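You operate a simulated robot arm through the tools that you are given. There is no shell and no other tool. Be economical: measure what you need, move in short steps, check, and stop when the job is done.

Carry out the task below with a simulated robot arm. There is one attempt and no reset: what you move stays moved.

## Task
Scrub the toothpaste splash off the counter and soak the brush in cold water.
Fine: tile cleaner on the green brush; plug in, brush in the basin, water up to the blue band, tap off.

It is judged by the outcome, as a careful person would: the job done as asked, and still so three seconds after it is handed in. It fails if anything else is knocked over, pushed out of place, dropped, spilled or broken.

## Robot
A 6-joint arm with a two-finger parallel gripper, fixed in place. Base frame: the origin is at the foot of the arm, x ahead of it, y to its left, z up. Readings come in mm, degrees, newtons and seconds.
With the tool pointing down near the work surface it reaches from about 340 to 760 mm from the base axis. Its first joint turns from -66.0 to 66.0 degrees. Payload 2.45 kg.
Tool frame: the origin (TCP) lies between the finger pads and is the grasp point; the fingertips stand 24 mm ahead of it; z points along the fingers, y is the line along which they close. The gripper opens to 68 mm. The fingers are 17 mm wide and 10 mm thick; the gripper's body (40 by 70 mm) begins 41 mm behind the TCP.
Orientation is that of the tool frame in the base frame, as [roll, pitch, yaw] about the fixed x, y, z axes, in that order (R = Rz(yaw) Ry(pitch) Rx(roll)). With the fingers straight down and closing along the base's y, the tool's x points along the base's -x, its y along +y and its z along -z.

## Interface
- The arm moves only by the tool send_rows. Its arguments are lists of equal length, an entry for each row: "hand": the closure, from 0 (fully open) to 1 (shut); "delta_pos": the shift along the base's x, y, z in units of 20 mm (1.0 is 20 mm), a list of three; "delta_rot": the turn, a rotation vector about the base's x, y, z in units of 6 degrees (1.0 is 6 degrees), a list of three. In form: {"hand": [hand, ...], "delta_pos": [[tx, ty, tz], ...], "delta_rot": [[wx, wy, wz], ...]}. A call has 1 to 12 rows; each row shifts and turns the commanded pose from where the row before left it. A call with a number of a shift or a turn outside -1 to 1 is refused whole. A row lasts 0.2 s, in which the tool goes at most 50 mm and 8.6 degrees; a call with a longer step from one row to the next is refused whole, and so is a gripper value outside its range. Where a pose cannot be reached the arm comes as near as it can. A force on the tool above 50 N (or 10 N above the force at the start of the call, whichever is more), or a blocked arm, ends the call early, and 0.2 s more pass. The fingers move at their own pace (about 108 mm/s each) and stop on an object; they squeeze with about 38 N. The grip force told is the motor's: it shows also when the fingers shut on nothing. Time passes only in rows, and 0.2 s behind the last, so rows that do not move let the fingers close. It gives the time, the measured TCP pose, the force on the tool (base axes), the opening and the grip force at its end, in the units of the frame above (readings bear some noise).
- Cameras (640 x 400 px; columns grow to the right, rows downward): "scene" is fixed at [177.5, 436, 1446.3]; the picture's right is [-0.54, -0.84, 0.00], its down [-0.61, 0.39, -0.69] and it looks along [0.58, -0.37, -0.72] (base axes); focal length 258 px, centre (320, 200). "wrist" rides on the gripper at [84, 11, -75] in the tool frame; the picture's right is [-0.13, 0.99, 0.00], its down [-0.60, -0.08, -0.79] and it looks along [-0.79, -0.10, 0.61] (tool axes); focal length 251 px, centre (320, 200). There is no depth. A picture from a camera that has moved, and an enlarged one, comes with that camera's place and axes in the base frame and with its lens.
- get_image(camera): a new picture of that camera. No time passes.
- close_up(camera, box): a new picture of the part [left, top, right, bottom] of that camera's present view, enlarged. No time passes.
- sign_off(): hands the job in; it is judged then, once.

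Work in short steps. Places have to be worked out from the pictures, the camera data and where the tool is seen: move nearer, look again, correct. Check each grasp and each placing, and mend what went wrong. You have 120 turns and 64 pictures in all, those below and enlarged ones among them. Open the gripper and draw the arm clear of the work before you hand the job in, unless the task says otherwise; then end with one line.

The tools are called after ">>>" as a command line: name --argument value ..., lists and objects as JSON in quotes. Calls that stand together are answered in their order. send_rows: Moves the arm, as the interface text tells. Its arguments: {"type":"object","properties":{"hand":{"type":"array","items":{"type":"number"}},"delta_pos":{"type":"array","items":{"type":"array","items":{"type":"number"}}},"delta_rot":{"type":"array","items":{"type":"array","items":{"type":"number"}}}},"required":["hand","delta_pos","delta_rot"]} The other tools are called the same way: get_image (camera) takes a picture; close_up (camera, box) takes an enlarged picture of a part of a camera's view; sign_off () hands the job in.

At the start:

```text
clock: 0.0
ee_pos: [431.0, 212.5, 1236.0]
ee_rot: [179.9, 0.1, -180.0]
contact_force: [0.4, -1.1, -0.5]
opening: 68.1
gripper_force: 0.1
```

scene: 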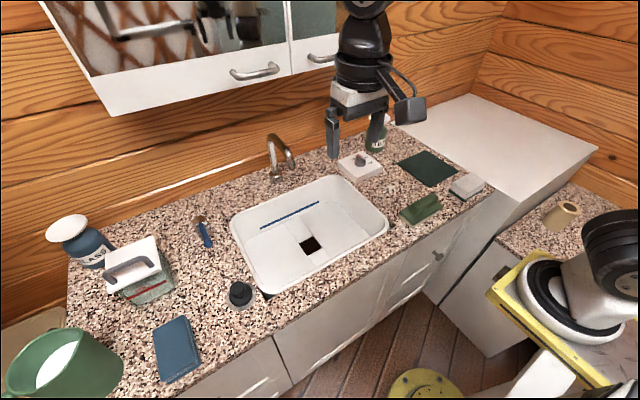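
wrist: 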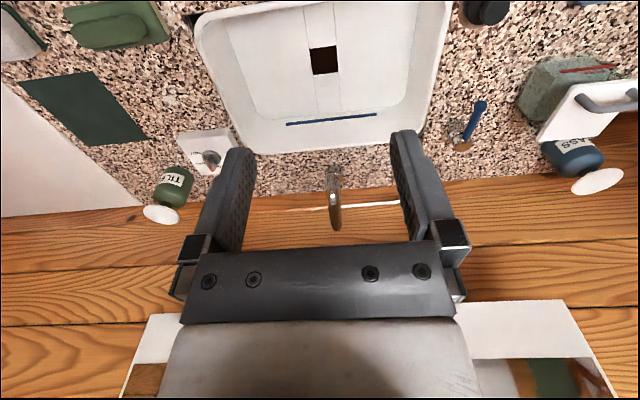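

I start by enlarging the parts of the scene view to identify the brush, the bottle, the tap control, the plug and the splash.

>>> close_up --camera "scene" --box '[320, 90, 520, 240]'

>>> close_up --camera "scene" --box '[40, 200, 280, 390]'

>>> close_up --camera "wrist" --box '[0, 0, 250, 230]'

>>> close_up --camera "wrist" --box '[390, 0, 640, 200]'

```text
2.67 times, centred on (420, 165) of scene
camera zoom: at [177.5, 436.0, 1446.3], right [-0.54, -0.84, 0.0], down [-0.61, 0.39, -0.69], along [0.58, -0.37, -0.72], focal length 688 px, centre (53, 293)
```

zoom: 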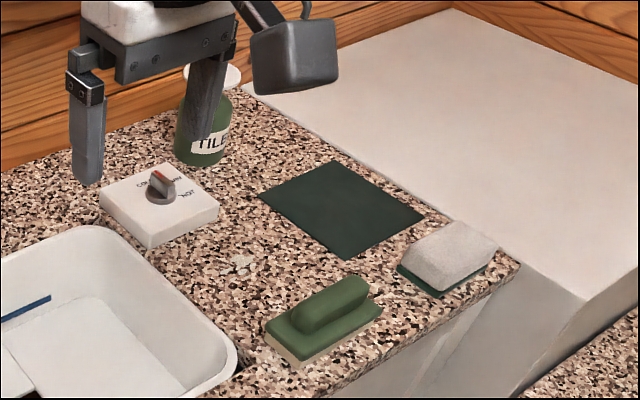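

```text
2.11 times, centred on (160, 295) of scene
camera zoom: at [177.5, 436.0, 1446.3], right [-0.54, -0.84, 0.0], down [-0.61, 0.39, -0.69], along [0.58, -0.37, -0.72], focal length 543 px, centre (657, 0)
```

zoom: 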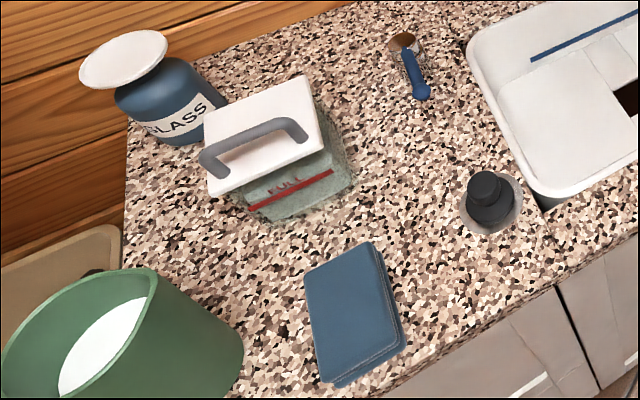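

```text
1.74 times, centred on (125, 115) of wrist
camera zoom: at [348.3, 223.9, 1311.9], right [0.13, 0.99, 0.0], down [0.6, -0.08, 0.79], along [0.79, -0.1, -0.61], focal length 437 px, centre (659, 348)
```

zoom: 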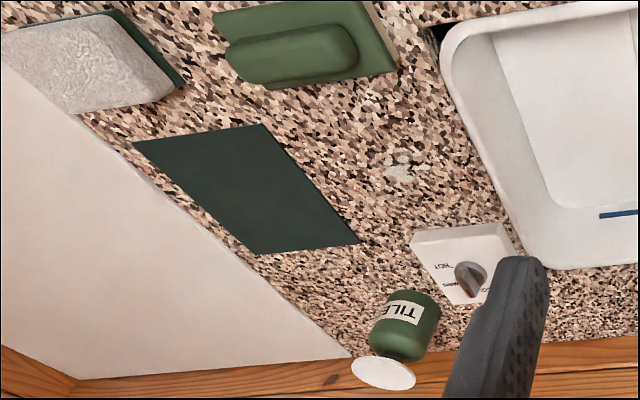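

```text
2.00 times, centred on (515, 100) of wrist
camera zoom: at [348.3, 223.9, 1311.9], right [0.13, 0.99, 0.0], down [0.6, -0.08, 0.79], along [0.79, -0.1, -0.61], focal length 503 px, centre (-70, 400)
```

zoom: 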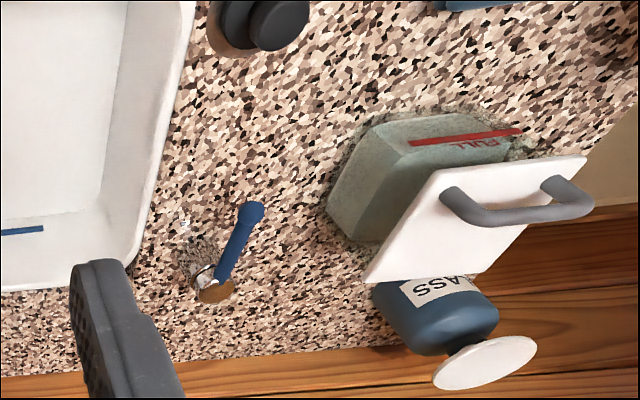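

The green brush is near (454,-113), the splash near (579,-102), the knob box near (715,-75), and the TILE bottle near (780,-207). I move the arm to the right to look at them from nearer.

>>> send_rows --hand '[0, 0, 0, 0, 0, 0, 0, 0, 0, 0, 0, 0]' --delta_pos '[[0.2, -1, -0.4], [0.2, -1, -0.4], [0.2, -1, -0.4], [0.2, -1, -0.4], [0.2, -1, -0.4], [0.2, -1, -0.4], [0.2, -1, -0.4], [0.2, -1, -0.4], [0.2, -1, -0.4], [0.2, -1, -0.4], [0.2, -1, -0.4], [0.2, -1, -0.4]]' --delta_rot '[[0, 0, 0], [0, 0, 0], [0, 0, 0], [0, 0, 0], [0, 0, 0], [0, 0, 0], [0, 0, 0], [0, 0, 0], [0, 0, 0], [0, 0, 0], [0, 0, 0], [0, 0, 0]]'

>>> get_image --camera "wrist"

>>> get_image --camera "scene"

```text
clock: 2.6
ee_pos: [480.4, -29.3, 1140.3]
ee_rot: [179.9, 0.1, 180.0]
contact_force: [-0.2, 0.8, 0.4]
opening: 67.9
gripper_force: 0.1
```

```text
57 pictures are left
camera wrist: at [395.0, -18.0, 1216.0], right [0.13, 0.99, 0.0], down [0.6, -0.08, 0.79], along [0.79, -0.1, -0.61], focal length 251 px, centre (320, 200)
```

wrist: 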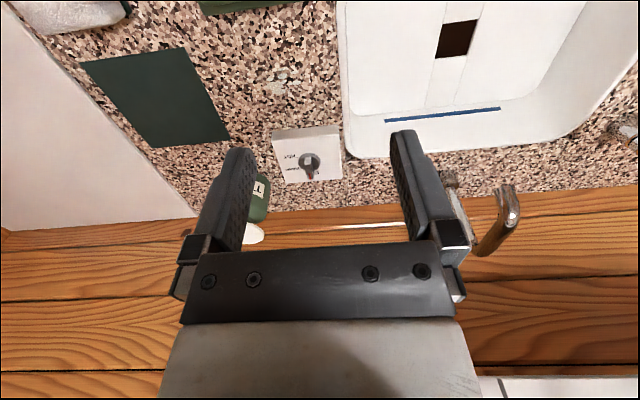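

```text
56 pictures are left
```

scene: 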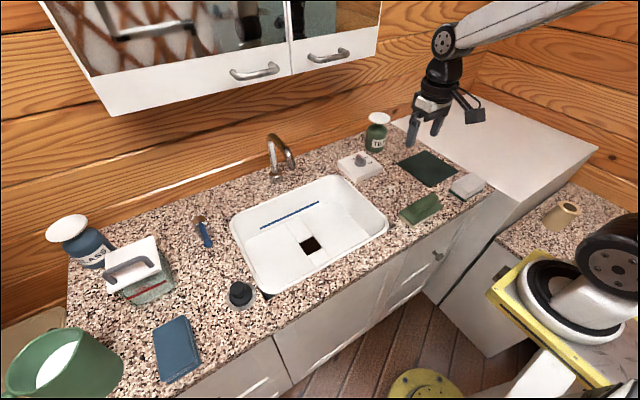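

The view to the bottle and box is now clear; I enlarge the bottle and dial from both cameras.

>>> close_up --camera "scene" --box '[330, 100, 410, 190]'

>>> close_up --camera "wrist" --box '[230, 50, 350, 250]'

>>> close_up --camera "scene" --box '[180, 130, 310, 260]'

```text
4.44 times, centred on (370, 145) of scene
camera zoom: at [177.4, 436.0, 1446.3], right [-0.54, -0.84, 0.0], down [-0.61, 0.39, -0.69], along [0.58, -0.37, -0.72], focal length 1146 px, centre (98, 444)
```

zoom: 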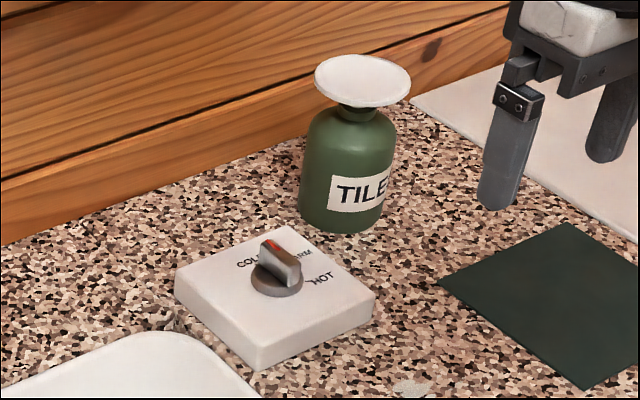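

```text
2.00 times, centred on (290, 150) of wrist
camera zoom: at [395.0, -18.0, 1216.0], right [0.13, 0.99, 0.0], down [0.6, -0.08, 0.79], along [0.79, -0.1, -0.61], focal length 503 px, centre (380, 300)
```

zoom: 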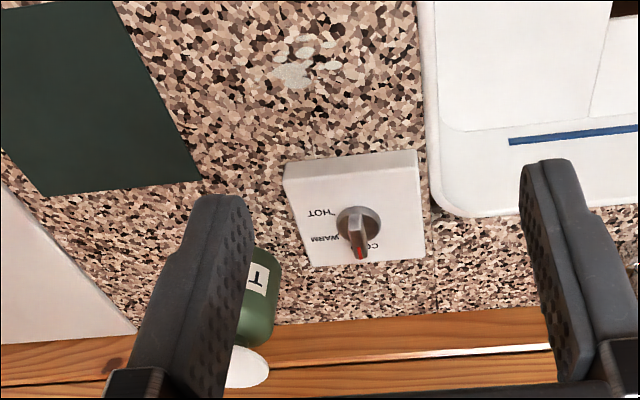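

```text
3.08 times, centred on (245, 195) of scene
camera zoom: at [177.4, 436.0, 1446.3], right [-0.54, -0.84, 0.0], down [-0.61, 0.39, -0.69], along [0.58, -0.37, -0.72], focal length 793 px, centre (551, 215)
```

zoom: 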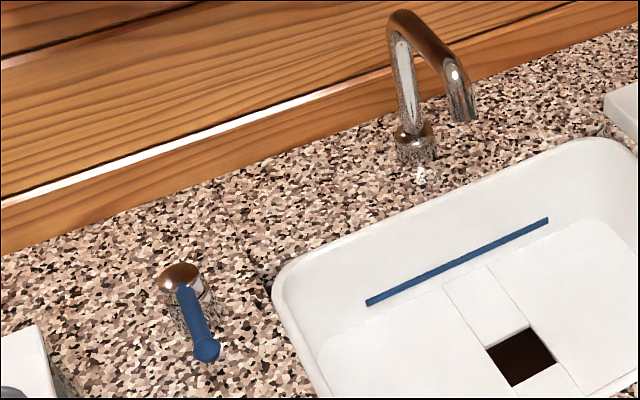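

The blue lever is the tap, the dial sets temperature (COLD/WARM/HOT), and the bottles look like press-top dispensers. I move nearer the dial to read where its red mark points.

>>> send_rows --hand '[0, 0, 0, 0, 0, 0, 0]' --delta_pos '[[0.57, -0.33, -1], [0.57, -0.33, -1], [0.57, -0.33, -1], [0.57, -0.33, -1], [0.57, -0.33, -1], [0.57, -0.33, -1], [0.57, -0.33, -1]]' --delta_rot '[[0, 0, 0], [0, 0, 0], [0, 0, 0], [0, 0, 0], [0, 0, 0], [0, 0, 0], [0, 0, 0]]'

>>> get_image --camera "wrist"

```text
clock: 4.2
ee_pos: [560.1, -72.2, 999.8]
ee_rot: [179.9, 0.1, 179.9]
contact_force: [-0.1, -0.2, -0.6]
opening: 67.9
gripper_force: 0.1
```

```text
52 pictures are left
camera wrist: at [475.3, -61.0, 1075.2], right [0.13, 0.99, 0.0], down [0.6, -0.08, 0.79], along [0.79, -0.1, -0.61], focal length 251 px, centre (320, 200)
```

wrist: 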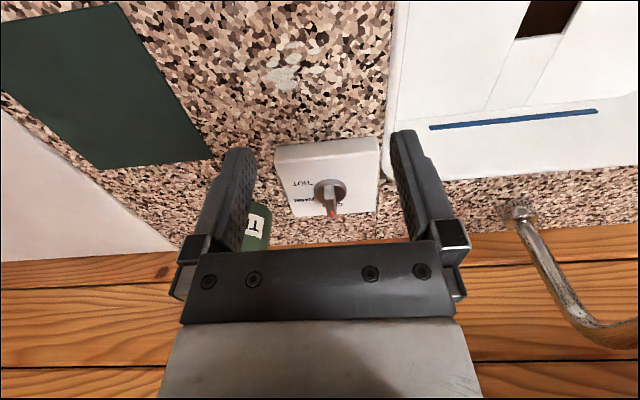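

The dial is visible between the fingers; I enlarge it.

>>> close_up --camera "wrist" --box '[260, 130, 400, 250]'

>>> close_up --camera "scene" --box '[332, 140, 392, 190]'

```text
3.33 times, centred on (330, 190) of wrist
camera zoom: at [475.3, -61.0, 1075.2], right [0.13, 0.99, 0.0], down [0.6, -0.08, 0.79], along [0.79, -0.1, -0.61], focal length 838 px, centre (287, 233)
```

zoom: 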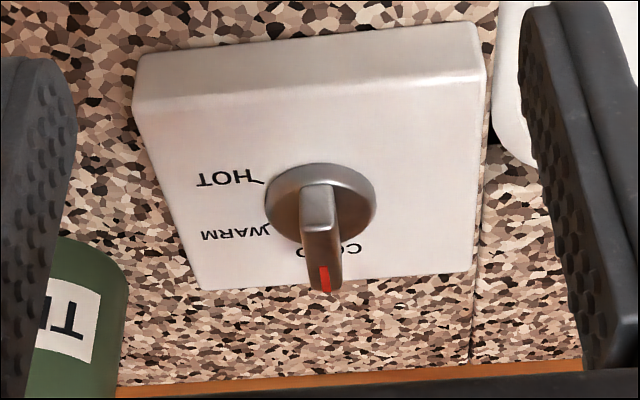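

```text
8.00 times, centred on (362, 165) of scene
camera zoom: at [177.5, 436.0, 1446.3], right [-0.54, -0.84, 0.0], down [-0.61, 0.39, -0.69], along [0.58, -0.37, -0.72], focal length 2063 px, centre (-16, 480)
```

zoom: 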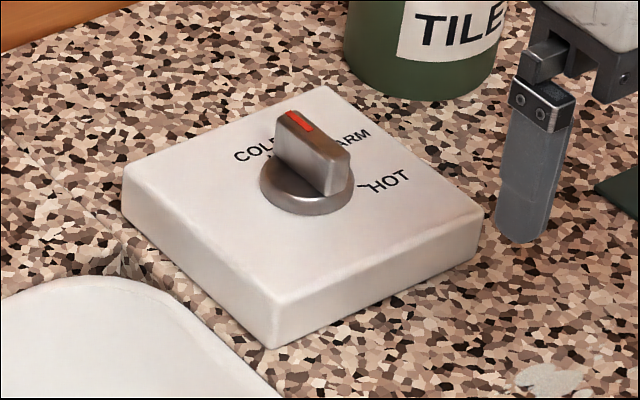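

The dial's red mark already sits on COLD, so I leave it. Next I turn the tool 90° and hover over the brush (about (449,-110), long axis along y) to look.

>>> send_rows --hand '[0, 0, 0, 0, 0, 0, 0, 0, 0, 0, 0, 0]' --delta_pos '[[-0.45, -0.05, 0], [-0.45, -0.05, 0], [-0.45, -0.05, 0], [-0.45, -0.05, 0], [-0.45, -0.05, 0], [-0.45, -0.05, 0], [-0.45, -0.05, 0], [-0.45, -0.05, 0], [-0.45, -0.05, 0], [-0.45, -0.05, 0], [-0.45, -0.05, 0], [-0.45, -0.05, 0]]' --delta_rot '[[0, 0, -1], [0, 0, -1], [0, 0, -1], [0, 0, -1], [0, 0, -1], [0, 0, -1], [0, 0, -1], [0, 0, -1], [0, 0, -1], [0, 0, -1], [0, 0, -1], [0, 0, -1]]'

>>> send_rows --hand '[0, 0, 0]' --delta_pos '[[0, 0, 0], [0, 0, 0], [0, 0, 0]]' --delta_rot '[[0, 0, -1], [0, 0, -1], [0, 0, -1]]'

>>> get_image --camera "wrist"

>>> close_up --camera "scene" --box '[380, 130, 500, 250]'

```text
clock: 6.8
ee_pos: [452.2, -84.6, 1000.6]
ee_rot: [179.9, 0.1, 107.9]
contact_force: [-0.6, -0.7, 0.4]
opening: 67.8
gripper_force: 0.1
```

```text
clock: 7.6
ee_pos: [452.8, -85.3, 999.8]
ee_rot: [179.9, 0.1, 89.8]
contact_force: [-0.3, 0.1, 0.2]
opening: 67.8
gripper_force: 0.0
```

```text
49 pictures are left
camera wrist: at [464.0, -0.8, 1076.1], right [0.99, -0.13, 0.0], down [-0.08, -0.6, 0.79], along [-0.1, -0.79, -0.61], focal length 251 px, centre (320, 200)
```

wrist: 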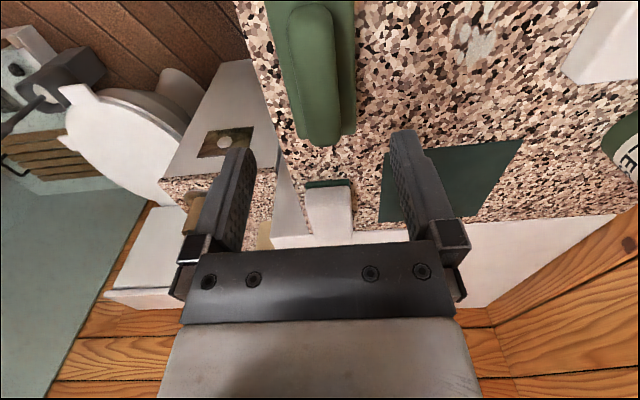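

```text
3.33 times, centred on (440, 190) of scene
camera zoom: at [177.5, 436.0, 1446.3], right [-0.54, -0.84, 0.0], down [-0.61, 0.39, -0.69], along [0.58, -0.37, -0.72], focal length 860 px, centre (-80, 233)
```

zoom: 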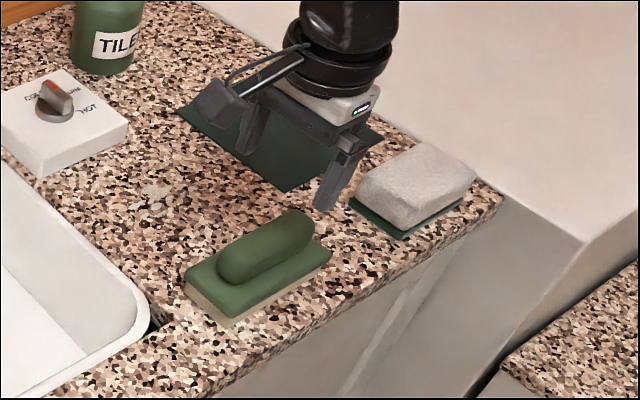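

Block top is at z≈865, handle centre about (447,-106) with a slight 4–5° turn. I line up, descend part way and look.

>>> send_rows --hand '[0, 0, 0, 0, 0, 0]' --delta_pos '[[-0.3, -0.5, -0.5], [0, -0.5, -1], [0, 0, -1], [0, 0, -1], [0, 0, -0.75], [0, 0, 0]]' --delta_rot '[[0, 0, -0.7], [0, 0, 0], [0, 0, 0], [0, 0, 0], [0, 0, 0], [0, 0, 0]]'

>>> get_image --camera "wrist"

>>> close_up --camera "scene" --box '[380, 130, 500, 250]'

```text
clock: 9.0
ee_pos: [445.0, -106.0, 914.4]
ee_rot: [179.9, 0.1, 85.8]
contact_force: [-0.3, -0.2, 1.1]
opening: 68.1
gripper_force: 0.0
```

```text
47 pictures are left
camera wrist: at [463.3, -22.1, 990.0], right [0.98, -0.2, 0.0], down [-0.12, -0.6, 0.79], along [-0.16, -0.78, -0.61], focal length 251 px, centre (320, 200)
```

wrist: 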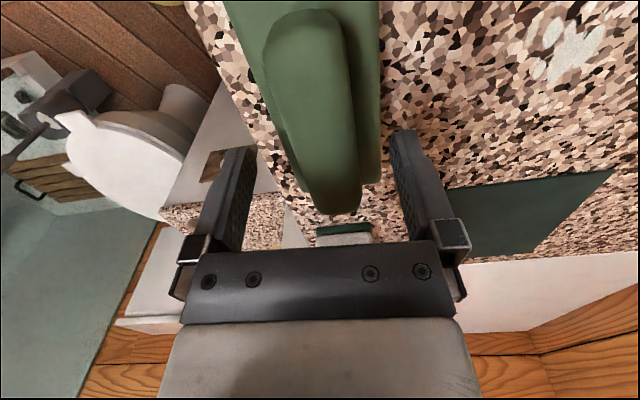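

```text
3.33 times, centred on (440, 190) of scene
camera zoom: at [177.5, 436.0, 1446.3], right [-0.54, -0.84, 0.0], down [-0.61, 0.39, -0.69], along [0.58, -0.37, -0.72], focal length 860 px, centre (-80, 233)
```

zoom: 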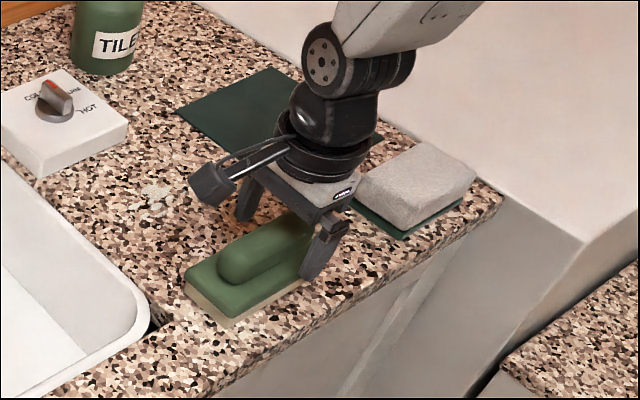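

Aligned with the handle; I descend to z≈893 and close.

>>> send_rows --hand '[0, 0, 1, 1, 1]' --delta_pos '[[0.1, -0.1, -0.6], [0, 0, -0.47], [0, 0, 0], [0, 0, 0], [0, 0, 0]]' --delta_rot '[[0, 0, 0], [0, 0, 0], [0, 0, 0], [0, 0, 0], [0, 0, 0]]'

```text
clock: 10.2
ee_pos: [449.2, -108.0, 892.9]
ee_rot: [179.9, 0.0, 85.9]
contact_force: [2.1, -0.3, 7.4]
opening: 56.0
gripper_force: 38.2
```

It holds at 56 mm, wider than I expected; I check how it sits before lifting.

>>> get_image --camera "wrist"

>>> close_up --camera "scene" --box '[390, 150, 480, 240]'

```text
45 pictures are left
camera wrist: at [465.0, -24.2, 968.9], right [0.98, -0.2, 0.0], down [-0.12, -0.59, 0.79], along [-0.16, -0.78, -0.61], focal length 251 px, centre (320, 200)
```

wrist: 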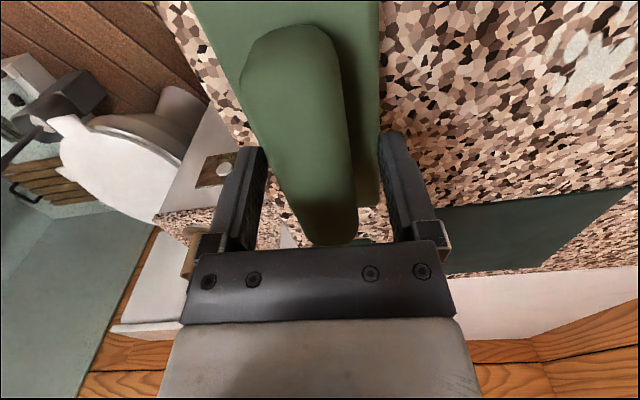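

```text
4.44 times, centred on (435, 195) of scene
camera zoom: at [177.4, 436.0, 1446.3], right [-0.54, -0.84, 0.0], down [-0.61, 0.39, -0.69], along [0.58, -0.37, -0.72], focal length 1146 px, centre (-191, 222)
```

zoom: 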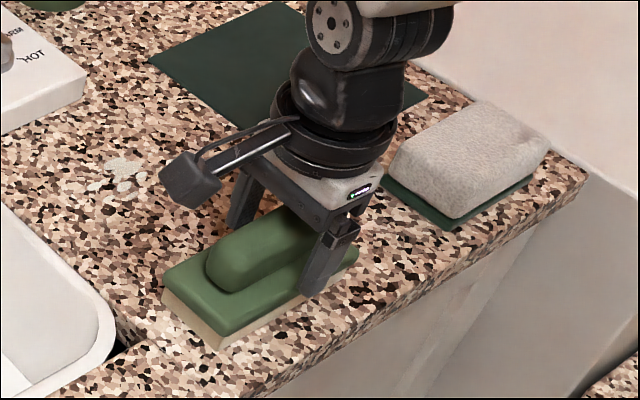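

The fingertips caught the edges of the block rather than the handle. I open, rise 9 mm and close again on the handle.

>>> send_rows --hand '[0, 0, 0, 1, 1, 1]' --delta_pos '[[0, 0, 0], [0, 0, 0.45], [0, 0, 0], [0, 0, 0], [0, 0, 0], [0, 0, 0]]' --delta_rot '[[0, 0, 0], [0, 0, 0], [0, 0, 0], [0, 0, 0], [0, 0, 0], [0, 0, 0]]'

```text
clock: 11.6
ee_pos: [447.7, -108.5, 902.3]
ee_rot: [-179.9, 0.1, 85.8]
contact_force: [0.6, -1.8, 0.7]
opening: 30.2
gripper_force: 37.3
```

Now 30 mm on the handle. I lift straight up, then turn the brush so that its long axis points at the bottle, and look.

>>> send_rows --hand '[1, 1, 1, 1, 1, 1, 1, 1, 1, 1, 1]' --delta_pos '[[0, 0, 0.5], [0, 0, 1], [0, 0, 1], [0, 0, 1], [0, 0, 1], [0, 0, 1], [0, 0, 1], [0, 0, 1], [0, 0, 1], [0, 0, 1], [0, 0, 0]]' --delta_rot '[[0, 0, 0], [0, 0, 0], [0, 0, 0], [0, 0, 0], [0, 0, 1], [0, 0, 1], [0, 0, 1], [0, 0, 1], [0, 0, 1], [0, 0, 1], [0, 0, 1]]'

>>> send_rows --hand '[1, 1, 1, 1, 1, 1, 1, 1, 1, 1, 1]' --delta_pos '[[1, -0.3, 0], [1, -0.3, 0], [1, -0.3, 0], [1, -0.3, 0], [1, -0.3, 0], [1, -0.3, 0], [1, -0.3, 0], [1, -0.3, 0], [1, -0.3, 0], [1, -0.3, 0], [1, -0.3, 0]]' --delta_rot '[[0, 0, 1], [0, 0, 1], [0, 0, 1], [0, 0, 1], [0, 0, 1], [0, 0, 1], [0, 0, 0.2], [0, 0, 0], [0, 0, 0], [0, 0, 0], [0, 0, 0]]'

>>> get_image --camera "wrist"

>>> close_up --camera "scene" --box '[320, 50, 460, 180]'

```text
clock: 14.0
ee_pos: [448.5, -107.3, 1093.5]
ee_rot: [179.9, 0.1, 127.9]
contact_force: [-1.1, 0.2, -1.5]
opening: 29.9
gripper_force: 37.9
```

```text
clock: 16.4
ee_pos: [668.6, -172.7, 1091.3]
ee_rot: [180.0, 0.0, 165.0]
contact_force: [0.0, 0.7, -2.2]
opening: 29.5
gripper_force: 38.1
```

```text
43 pictures are left
camera wrist: at [589.5, -140.6, 1168.5], right [0.38, 0.92, 0.0], down [0.56, -0.23, 0.79], along [0.73, -0.3, -0.61], focal length 251 px, centre (320, 200)
```

wrist: 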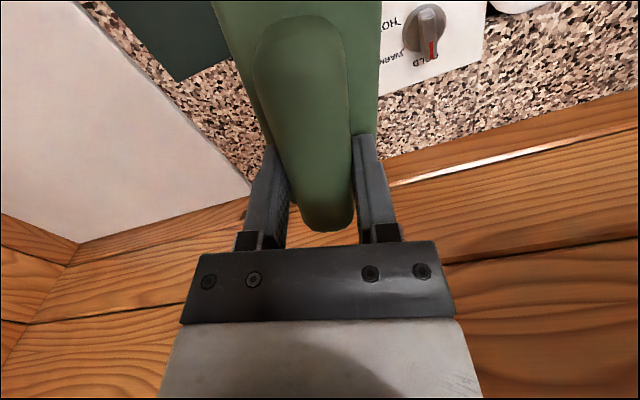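

```text
3.08 times, centred on (390, 115) of scene
camera zoom: at [177.5, 436.0, 1446.3], right [-0.54, -0.84, 0.0], down [-0.61, 0.39, -0.69], along [0.58, -0.37, -0.72], focal length 793 px, centre (105, 462)
```

zoom: 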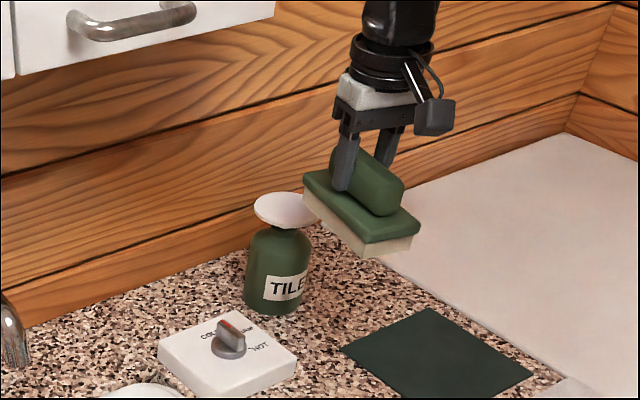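

The brush hangs level. The bottle's disc is about (787,-212,977); I test how far out the tool reaches at this height.

>>> send_rows --hand '[1, 1, 1, 1, 1, 1, 1]' --delta_pos '[[0.8, -0.21, 0], [0.8, -0.21, 0], [0.8, -0.21, 0], [0.8, -0.21, 0], [0.8, -0.21, 0], [0, 0, -0.5], [0, 0, 0]]' --delta_rot '[[0, 0, 0], [0, 0, 0], [0, 0, 0], [0, 0, 0], [0, 0, 0], [0, 0, 0], [0, 0, 0]]'

>>> close_up --camera "scene" --box '[320, 50, 460, 180]'

```text
clock: 18.0
ee_pos: [736.1, -189.9, 1082.3]
ee_rot: [180.0, 0.1, 165.1]
contact_force: [0.1, 0.1, -1.9]
opening: 29.4
gripper_force: 37.7
out of reach, approached as far as the arm can: row 5
```

```text
3.08 times, centred on (390, 115) of scene
camera zoom: at [177.5, 436.0, 1446.3], right [-0.54, -0.84, 0.0], down [-0.61, 0.39, -0.69], along [0.58, -0.37, -0.72], focal length 793 px, centre (105, 462)
```

zoom: 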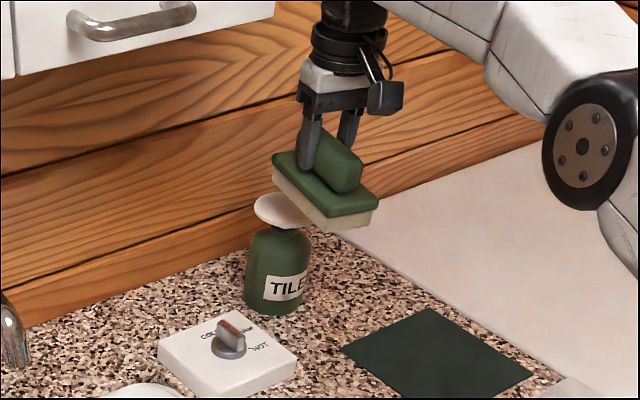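

Reach ends near 760 mm, which puts the outer half of the brush over the disc. I descend toward it in small steps and check.

>>> send_rows --hand '[1, 1, 1, 1]' --delta_pos '[[0, 0, -0.6], [0, 0, -0.6], [0, 0, -0.3], [0, 0, 0]]' --delta_rot '[[0, 0, 0], [0, 0, 0], [0, 0, 0], [0, 0, 0]]'

>>> close_up --camera "scene" --box '[340, 70, 440, 160]'

```text
clock: 19.0
ee_pos: [735.9, -189.6, 1050.1]
ee_rot: [179.9, 0.0, 165.0]
contact_force: [-0.8, 0.0, -1.6]
opening: 29.7
gripper_force: 38.2
```

```text
4.44 times, centred on (390, 115) of scene
camera zoom: at [177.5, 436.0, 1446.3], right [-0.54, -0.84, 0.0], down [-0.61, 0.39, -0.69], along [0.58, -0.37, -0.72], focal length 1146 px, centre (9, 578)
```

zoom: 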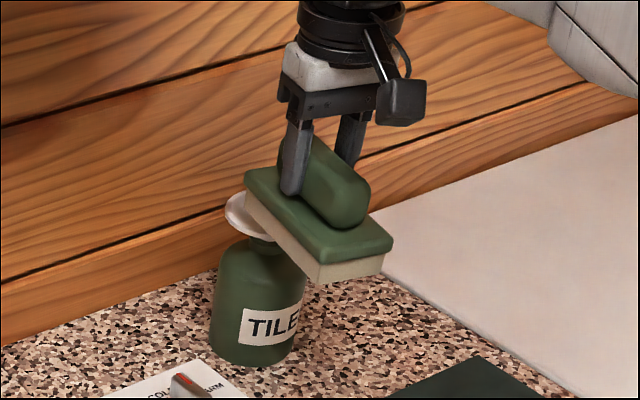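

The brush's outer end lies over the disc; I shift 6 mm in +y and press down gently.

>>> send_rows --hand '[1, 1, 1, 1]' --delta_pos '[[0, 0.3, -0.2], [0, 0, -0.2], [0, 0, -0.2], [0, 0, 0]]' --delta_rot '[[0, 0, 0], [0, 0, 0], [0, 0, 0], [0, 0, 0]]'

```text
clock: 20.0
ee_pos: [735.2, -184.5, 1039.3]
ee_rot: [179.8, 0.1, 165.0]
contact_force: [-0.5, -0.3, -1.6]
opening: 29.5
gripper_force: 37.8
```

No contact yet at 1039; I go on down in small steps.

>>> send_rows --hand '[1, 1, 1, 1]' --delta_pos '[[0, 0, -0.2], [0, 0, -0.2], [0, 0, -0.2], [0, 0, 0]]' --delta_rot '[[0, 0, 0], [0, 0, 0], [0, 0, 0], [0, 0, 0]]'

>>> close_up --camera "scene" --box '[340, 70, 440, 160]'

```text
clock: 21.0
ee_pos: [734.9, -184.8, 1026.6]
ee_rot: [179.9, 0.0, 165.1]
contact_force: [0.9, 1.2, 0.6]
opening: 29.3
gripper_force: 38.6
```

```text
4.44 times, centred on (390, 115) of scene
camera zoom: at [177.5, 436.1, 1446.3], right [-0.54, -0.84, 0.0], down [-0.61, 0.39, -0.69], along [0.58, -0.37, -0.72], focal length 1146 px, centre (9, 578)
```

zoom: 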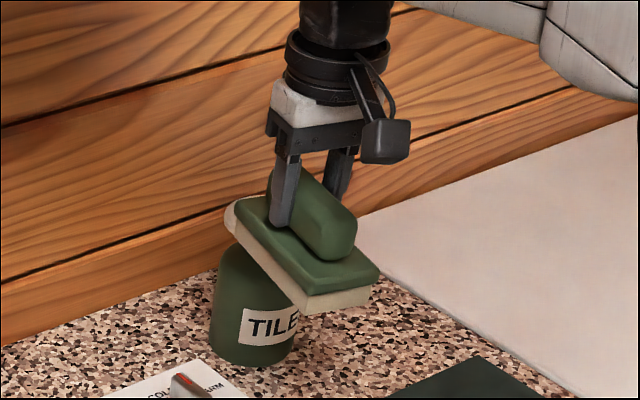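

Contact just begins (+2 N) around 1027. I press further with small steps.

>>> send_rows --hand '[1, 1, 1, 1]' --delta_pos '[[0, 0, -0.2], [0, 0, -0.2], [0, 0, -0.2], [0, 0, 0]]' --delta_rot '[[0, 0, 0], [0, 0, 0], [0, 0, 0], [0, 0, 0]]'

>>> close_up --camera "scene" --box '[340, 70, 440, 160]'

```text
clock: 22.0
ee_pos: [734.9, -185.5, 1019.2]
ee_rot: [179.9, 0.4, 165.0]
contact_force: [-11.4, 5.2, 26.4]
opening: 29.2
gripper_force: 38.2
```

```text
4.44 times, centred on (390, 115) of scene
camera zoom: at [176.4, 436.4, 1446.4], right [-0.54, -0.84, 0.0], down [-0.61, 0.39, -0.69], along [0.58, -0.37, -0.72], focal length 1146 px, centre (9, 578)
```

zoom: 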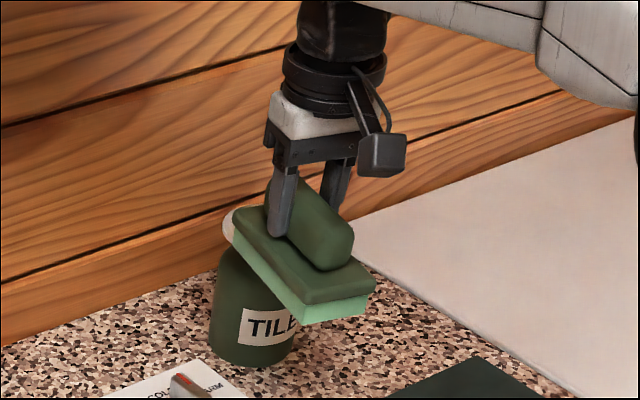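

The bristles turned green: the cleaner is on the brush. I rise, then move over the splash at about (585,-100).

>>> send_rows --hand '[1, 1, 1, 1, 1, 1, 1, 1, 1, 1, 1, 1]' --delta_pos '[[0, 0, 0.5], [0, 0, 1], [0, 0, 1], [0, 0, 0.5], [-0.94, 0.53, 0], [-0.94, 0.53, 0], [-0.94, 0.53, 0], [-0.94, 0.53, 0], [-0.94, 0.53, 0], [-0.94, 0.53, 0], [-0.94, 0.53, 0], [-0.94, 0.53, 0]]' --delta_rot '[[0, 0, 0], [0, 0, 0], [0, 0, 0], [0, 0, 0], [0, 0, 0], [0, 0, 0], [0, 0, 0], [0, 0, 0], [0, 0, 0], [0, 0, 0], [0, 0, 0], [0, 0, 0]]'

>>> close_up --camera "scene" --box '[330, 90, 490, 220]'

```text
clock: 24.6
ee_pos: [583.9, -102.4, 1075.6]
ee_rot: [179.9, 0.2, 165.0]
contact_force: [0.9, -0.1, -2.0]
opening: 29.8
gripper_force: 37.7
```

```text
3.08 times, centred on (410, 155) of scene
camera zoom: at [177.5, 436.0, 1446.3], right [-0.54, -0.84, 0.0], down [-0.61, 0.39, -0.69], along [0.58, -0.37, -0.72], focal length 793 px, centre (43, 338)
```

zoom: 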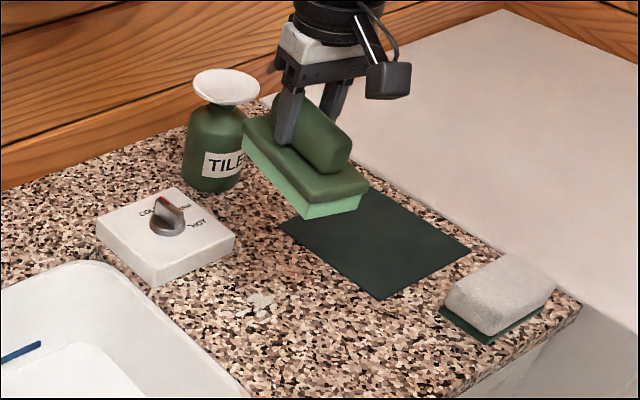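

The bottle stands as before and the brush is right over the splash. I lower it to the counter.

>>> send_rows --hand '[1, 1, 1, 1, 1, 1, 1, 1, 1, 1]' --delta_pos '[[0, 0, -1], [0, 0, -1], [0, 0, -1], [0, 0, -1], [0, 0, -1], [0, 0, -1], [0, 0, -1], [0, 0, -0.9], [0, 0, -0.4], [0, 0, -0.2]]' --delta_rot '[[0, 0, 0], [0, 0, 0], [0, 0, 0], [0, 0, 0], [0, 0, 0], [0, 0, 0], [0, 0, 0], [0, 0, 0], [0, 0, 0], [0, 0, 0]]'

```text
clock: 26.8
ee_pos: [585.3, -100.3, 905.1]
ee_rot: [180.0, 0.1, 165.0]
contact_force: [0.2, 0.1, -1.2]
opening: 29.7
gripper_force: 37.9
```

Nearly touching; I press lightly and scrub back and forth.

>>> send_rows --hand '[1, 1, 1, 1, 1, 1, 1, 1, 1, 1, 1, 1]' --delta_pos '[[0, 0, -0.2], [0, 0, -0.1], [0.9, 0, 0], [-0.9, 0, 0], [-0.9, 0, 0], [0.9, 0, 0], [0, 0.9, 0], [0, -0.9, 0], [0, -0.9, 0], [0, 0.9, 0], [0.9, 0, 0], [-0.9, 0, 0]]' --delta_rot '[[0, 0, 0], [0, 0, 0], [0, 0, 0], [0, 0, 0], [0, 0, 0], [0, 0, 0], [0, 0, 0], [0, 0, 0], [0, 0, 0], [0, 0, 0], [0, 0, 0], [0, 0, 0]]'

>>> get_image --camera "wrist"

```text
clock: 28.2
ee_pos: [574.6, -99.7, 901.4]
ee_rot: [-180.0, -0.6, 164.9]
contact_force: [-9.9, 1.8, 12.5]
opening: 29.2
gripper_force: 38.3
stopped in row 6: the force on the tool passed its limit (the readings are from after the stop); the commanded pose is now the measured one
```

```text
36 pictures are left
camera wrist: at [497.3, -66.9, 978.2], right [0.38, 0.92, 0.0], down [0.57, -0.23, 0.79], along [0.73, -0.3, -0.62], focal length 251 px, centre (320, 200)
```

wrist: 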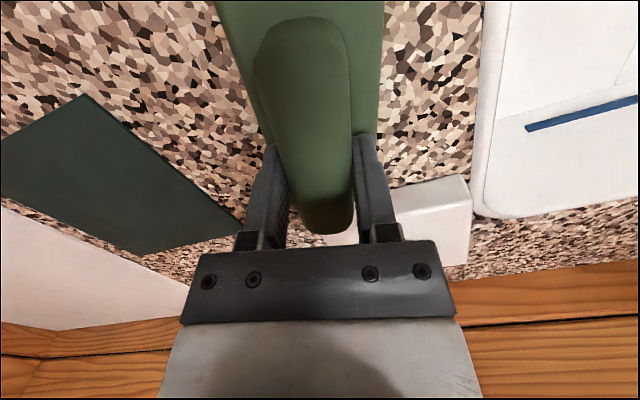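

Force tripped at about 12 N; I ease up slightly and scrub with slower strokes.

>>> send_rows --hand '[1, 1, 1, 1, 1, 1, 1, 1, 1, 1, 1, 1]' --delta_pos '[[0.25, 0, 0.05], [0.5, 0, 0], [0.5, 0, 0], [-0.5, 0, 0], [-0.5, 0, 0], [-0.5, 0, 0], [-0.5, 0, 0], [0.5, 0, 0], [0.5, 0, 0], [0, 0.5, 0], [0, 0.5, 0], [0, -0.5, 0]]' --delta_rot '[[0, 0, 0], [0, 0, 0], [0, 0, 0], [0, 0, 0], [0, 0, 0], [0, 0, 0], [0, 0, 0], [0, 0, 0], [0, 0, 0], [0, 0, 0], [0, 0, 0], [0, 0, 0]]'

>>> send_rows --hand '[1, 1, 1, 1, 1, 1, 1, 1, 1, 1, 1, 1]' --delta_pos '[[0, -0.5, 0], [0, -0.5, 0], [0, -0.5, 0], [0, 0.5, 0], [0, 0.5, 0], [0.5, 0, 0], [0.5, 0, 0], [-0.5, 0, 0], [-0.5, 0, 0], [-0.5, 0, 0], [-0.5, 0, 0], [0.5, 0, 0]]' --delta_rot '[[0, 0, 0], [0, 0, 0], [0, 0, 0], [0, 0, 0], [0, 0, 0], [0, 0, 0], [0, 0, 0], [0, 0, 0], [0, 0, 0], [0, 0, 0], [0, 0, 0], [0, 0, 0]]'

```text
clock: 30.8
ee_pos: [579.2, -88.4, 900.5]
ee_rot: [180.0, -0.7, 164.9]
contact_force: [0.0, 1.8, 0.5]
opening: 29.6
gripper_force: 37.9
```

```text
clock: 33.4
ee_pos: [570.3, -100.0, 900.5]
ee_rot: [180.0, -0.7, 164.9]
contact_force: [-2.5, -1.1, 2.6]
opening: 29.5
gripper_force: 38.2
```

I lift the brush and look at the spot.

>>> send_rows --hand '[1, 1, 1, 1, 1, 1, 1, 1]' --delta_pos '[[0, 0, 1], [0, 0, 1], [0, 0, 1], [0, 0, 1], [0, 0, 1], [0, 0, 1], [0, 0, 1], [0, 0, 1]]' --delta_rot '[[0, 0, 0], [0, 0, 0], [0, 0, 0], [0, 0, 0], [0, 0, 0], [0, 0, 0], [0, 0, 0], [0, 0, 0]]'

>>> close_up --camera "scene" --box '[330, 90, 490, 220]'

```text
clock: 35.2
ee_pos: [572.1, -99.8, 1061.8]
ee_rot: [179.9, -0.6, 164.9]
contact_force: [0.8, -0.8, -0.8]
opening: 29.4
gripper_force: 38.4
```

```text
3.08 times, centred on (410, 155) of scene
camera zoom: at [177.5, 436.0, 1446.3], right [-0.54, -0.84, 0.0], down [-0.61, 0.39, -0.69], along [0.58, -0.37, -0.72], focal length 793 px, centre (43, 338)
```

zoom: 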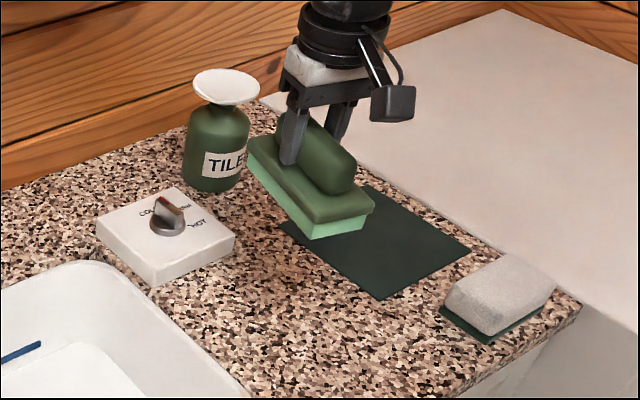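

The splash is gone. Next I carry the brush over the right part of the basin and look into it.

>>> send_rows --hand '[1, 1, 1, 1, 1, 1, 1, 1, 1, 1]' --delta_pos '[[0.1, 0.9, 0], [0.1, 0.9, 0], [0.1, 0.9, 0], [0.1, 0.9, 0], [0.1, 0.9, 0], [0.1, 0.9, 0], [0.1, 0.9, 0], [0.1, 0.9, 0], [0.1, 0.9, 0], [0.1, 0.9, 0]]' --delta_rot '[[0, 0, 0.5], [0, 0, 0.5], [0, 0, 0.5], [0, 0, 0.5], [0, 0, 0.5], [0, 0, 0], [0, 0, 0], [0, 0, 0], [0, 0, 0], [0, 0, 0]]'

>>> get_image --camera "scene"

>>> get_image --camera "wrist"

```text
clock: 37.4
ee_pos: [591.1, 82.3, 1060.6]
ee_rot: [179.9, -0.5, 180.0]
contact_force: [0.2, 0.4, -1.2]
opening: 29.4
gripper_force: 38.5
```

```text
34 pictures are left
```

scene: 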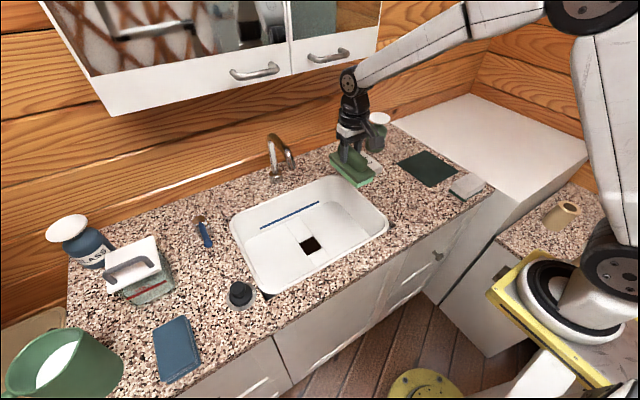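

```text
33 pictures are left
camera wrist: at [507.5, 93.1, 1137.7], right [0.13, 0.99, 0.0], down [0.61, -0.08, 0.79], along [0.78, -0.1, -0.62], focal length 251 px, centre (320, 200)
```

wrist: 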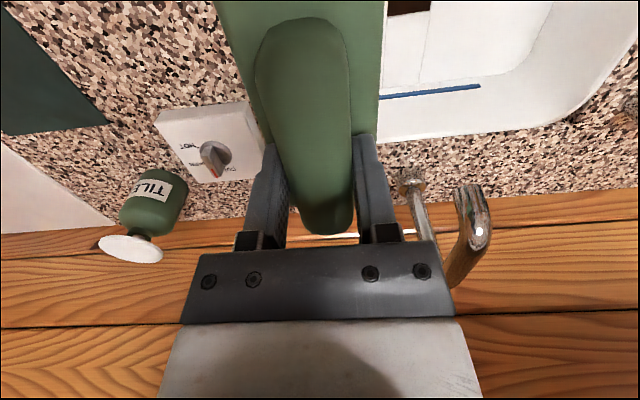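

I enlarge the basin to judge floor extents and the wall slope.

>>> close_up --camera "scene" --box '[220, 165, 400, 305]'

```text
2.86 times, centred on (310, 235) of scene
camera zoom: at [177.5, 436.0, 1446.3], right [-0.54, -0.84, 0.0], down [-0.61, 0.39, -0.69], along [0.58, -0.37, -0.72], focal length 737 px, centre (349, 100)
```

zoom: 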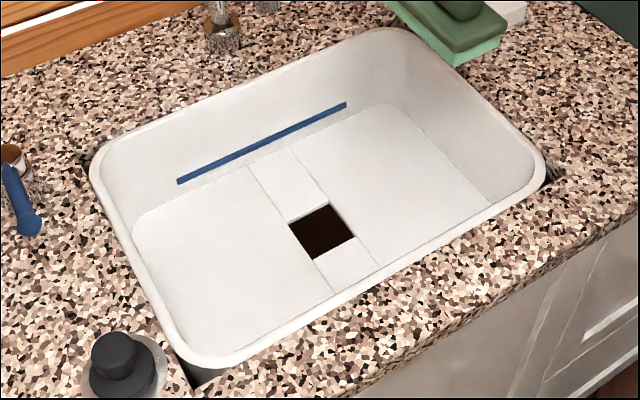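

Floor spans roughly y 25…390, x 500…730 at z≈722. I lower the brush at about (618,90), right of the drain.

>>> send_rows --hand '[1, 1, 1, 1, 1, 1, 1, 1, 1, 1, 1, 1]' --delta_pos '[[0.7, 0.2, -1], [0.7, 0.2, -1], [0, 0, -1], [0, 0, -1], [0, 0, -1], [0, 0, -1], [0, 0, -1], [0, 0, -1], [0, 0, -1], [0, 0, -1], [0, 0, -1], [0, 0, -0.5]]' --delta_rot '[[0, 0, 0], [0, 0, 0], [0, 0, 0], [0, 0, 0], [0, 0, 0], [0, 0, 0], [0, 0, 0], [0, 0, 0], [0, 0, 0], [0, 0, 0], [0, 0, 0], [0, 0, 0]]'

>>> close_up --camera "scene" --box '[220, 120, 420, 290]'

```text
clock: 40.0
ee_pos: [618.0, 88.2, 831.1]
ee_rot: [-180.0, -0.6, 179.9]
contact_force: [0.2, 0.2, -1.8]
opening: 29.4
gripper_force: 37.7
```

```text
2.35 times, centred on (320, 205) of scene
camera zoom: at [177.5, 436.0, 1446.3], right [-0.54, -0.84, 0.0], down [-0.61, 0.39, -0.69], along [0.58, -0.37, -0.72], focal length 607 px, centre (320, 188)
```

zoom: 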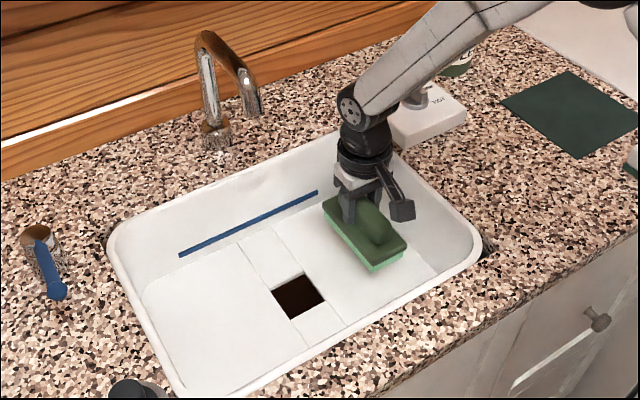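

Well placed; I go down slowly until the brush meets the floor.

>>> send_rows --hand '[1, 1, 1, 1, 1, 1]' --delta_pos '[[0, 0, -0.5], [0, 0, -0.5], [0, 0, -0.4], [0, 0, -0.3], [0, 0, -0.3], [0, 0, 0]]' --delta_rot '[[0, 0, 0], [0, 0, 0], [0, 0, 0], [0, 0, 0], [0, 0, 0], [0, 0, 0]]'

```text
clock: 41.4
ee_pos: [618.9, 88.7, 791.5]
ee_rot: [-179.9, -0.6, 180.0]
contact_force: [-0.1, 0.8, -1.0]
opening: 29.5
gripper_force: 39.2
```

>>> send_rows --hand '[1, 1, 1, 1, 1]' --delta_pos '[[0, 0, -0.2], [0, 0, -0.2], [0, 0, -0.2], [0, 0, -0.2], [0, 0, 0]]' --delta_rot '[[0, 0, 0], [0, 0, 0], [0, 0, 0], [0, 0, 0], [0, 0, 0]]'

```text
clock: 42.6
ee_pos: [619.3, 89.4, 775.9]
ee_rot: [180.0, -0.6, 179.9]
contact_force: [-3.7, -0.8, 4.9]
opening: 29.6
gripper_force: 37.8
```

The brush touches the floor (about +6 N). I open and rise straight up.

>>> send_rows --hand '[0.6, 0, 0, 0, 0, 0, 0, 0, 0, 0, 0, 0]' --delta_pos '[[0, 0, 0.05], [0, 0, 0], [0, 0, 0.5], [0, 0, 1], [0, 0, 1], [0, 0, 1], [0, 0, 1], [0, 0, 1], [0, 0, 1], [0, 0, 1], [0, 0, 1], [0, 0, 1]]' --delta_rot '[[0, 0, 0], [0, 0, 0], [0, 0, 0], [0, 0, 0], [0, 0, 0], [0, 0, 0], [0, 0, 0], [0, 0, 0], [0, 0, 0], [0, 0, 0], [0, 0, 0], [0, 0, 0]]'

>>> close_up --camera "scene" --box '[220, 120, 420, 290]'

```text
clock: 45.2
ee_pos: [619.1, 88.2, 967.1]
ee_rot: [180.0, -0.7, 179.9]
contact_force: [0.0, -0.2, -0.4]
opening: 68.2
gripper_force: 0.1
```

```text
2.35 times, centred on (320, 205) of scene
camera zoom: at [177.4, 436.0, 1446.3], right [-0.54, -0.84, 0.0], down [-0.61, 0.39, -0.69], along [0.58, -0.37, -0.72], focal length 607 px, centre (320, 188)
```

zoom: 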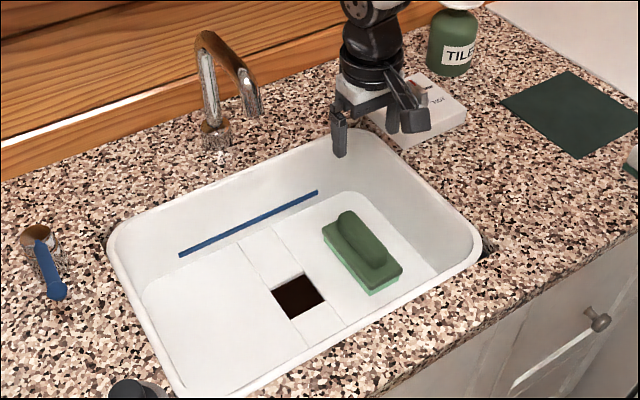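

The brush sits flat in the basin, clear of the drain. Next I move left to look at the plug near (490,453).

>>> send_rows --hand '[0, 0, 0, 0, 0, 0, 0, 0, 0, 0, 0, 0]' --delta_pos '[[-0.75, 1, 0.2], [-0.75, 1, 0.2], [-0.75, 1, 0.2], [-0.75, 1, 0.2], [-0.75, 1, 0.2], [-0.75, 1, 0.2], [-0.75, 1, 0], [-0.75, 1, 0], [-0.75, 1, 0], [-0.75, 1, 0], [-0.75, 1, 0], [-0.75, 1, 0]]' --delta_rot '[[0, 0, 0], [0, 0, 0], [0, 0, 0], [0, 0, 0], [0, 0, 0], [0, 0, 0], [0, 0, 0], [0, 0, 0], [0, 0, 0], [0, 0, 0], [0, 0, 0], [0, 0, 0]]'

>>> send_rows --hand '[0, 0, 0, 0, 0, 0, 0]' --delta_pos '[[0, 1, 0], [0, 1, 0], [0, 1, 0], [0, 1, 0], [0, 1, 0], [0, 1, 0], [0, 0.3, 0]]' --delta_rot '[[0, 0, 0], [0, 0, 0], [0, 0, 0], [0, 0, 0], [0, 0, 0], [0, 0, 0], [0, 0, 0]]'

>>> get_image --camera "wrist"

>>> close_up --camera "scene" --box '[200, 240, 300, 330]'

```text
clock: 47.8
ee_pos: [439.3, 328.6, 991.9]
ee_rot: [-180.0, -0.4, 179.9]
contact_force: [0.3, -0.3, -0.6]
opening: 68.3
gripper_force: 0.1
```

```text
clock: 49.4
ee_pos: [437.7, 455.2, 990.6]
ee_rot: [-179.9, -0.7, 179.9]
contact_force: [-0.1, 0.1, 0.4]
opening: 68.1
gripper_force: 0.1
```

```text
29 pictures are left
camera wrist: at [353.8, 466.1, 1066.6], right [0.13, 0.99, 0.0], down [0.61, -0.08, 0.79], along [0.78, -0.1, -0.62], focal length 251 px, centre (320, 200)
```

wrist: 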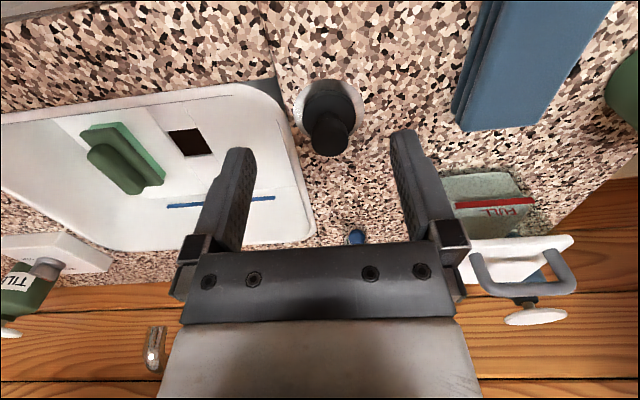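

```text
4.44 times, centred on (250, 285) of scene
camera zoom: at [177.4, 436.0, 1446.3], right [-0.54, -0.84, 0.0], down [-0.61, 0.39, -0.69], along [0.58, -0.37, -0.72], focal length 1146 px, centre (631, -178)
```

zoom: 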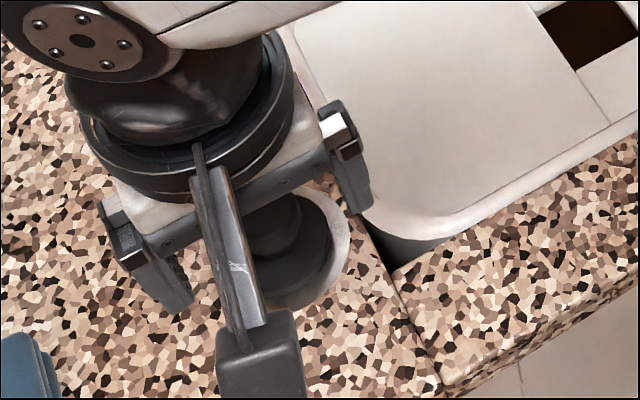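

The plug's axis is near (489,457) with its knob top around z=880. I move above it, come down part way and look again.

>>> send_rows --hand '[0, 0, 0, 0, 0]' --delta_pos '[[0.8, 0, -0.5], [0.8, 0.05, -0.8], [0.95, 0.05, -0.8], [0, 0, -0.8], [0, 0, 0]]' --delta_rot '[[0, 0, 0], [0, 0, 0], [0, 0, 0], [0, 0, 0], [0, 0, 0]]'

>>> get_image --camera "wrist"

```text
clock: 50.6
ee_pos: [488.9, 456.4, 932.2]
ee_rot: [180.0, -0.5, 179.8]
contact_force: [-0.7, -0.2, 0.6]
opening: 68.0
gripper_force: 0.0
```

```text
27 pictures are left
camera wrist: at [405.8, 467.4, 1009.8], right [0.13, 0.99, 0.0], down [0.61, -0.08, 0.79], along [0.78, -0.1, -0.62], focal length 251 px, centre (320, 200)
```

wrist: 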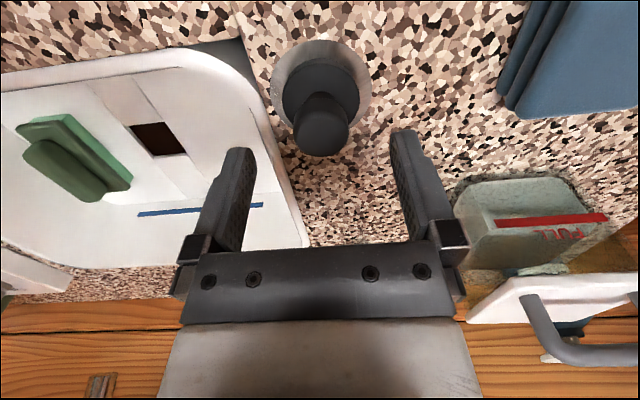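

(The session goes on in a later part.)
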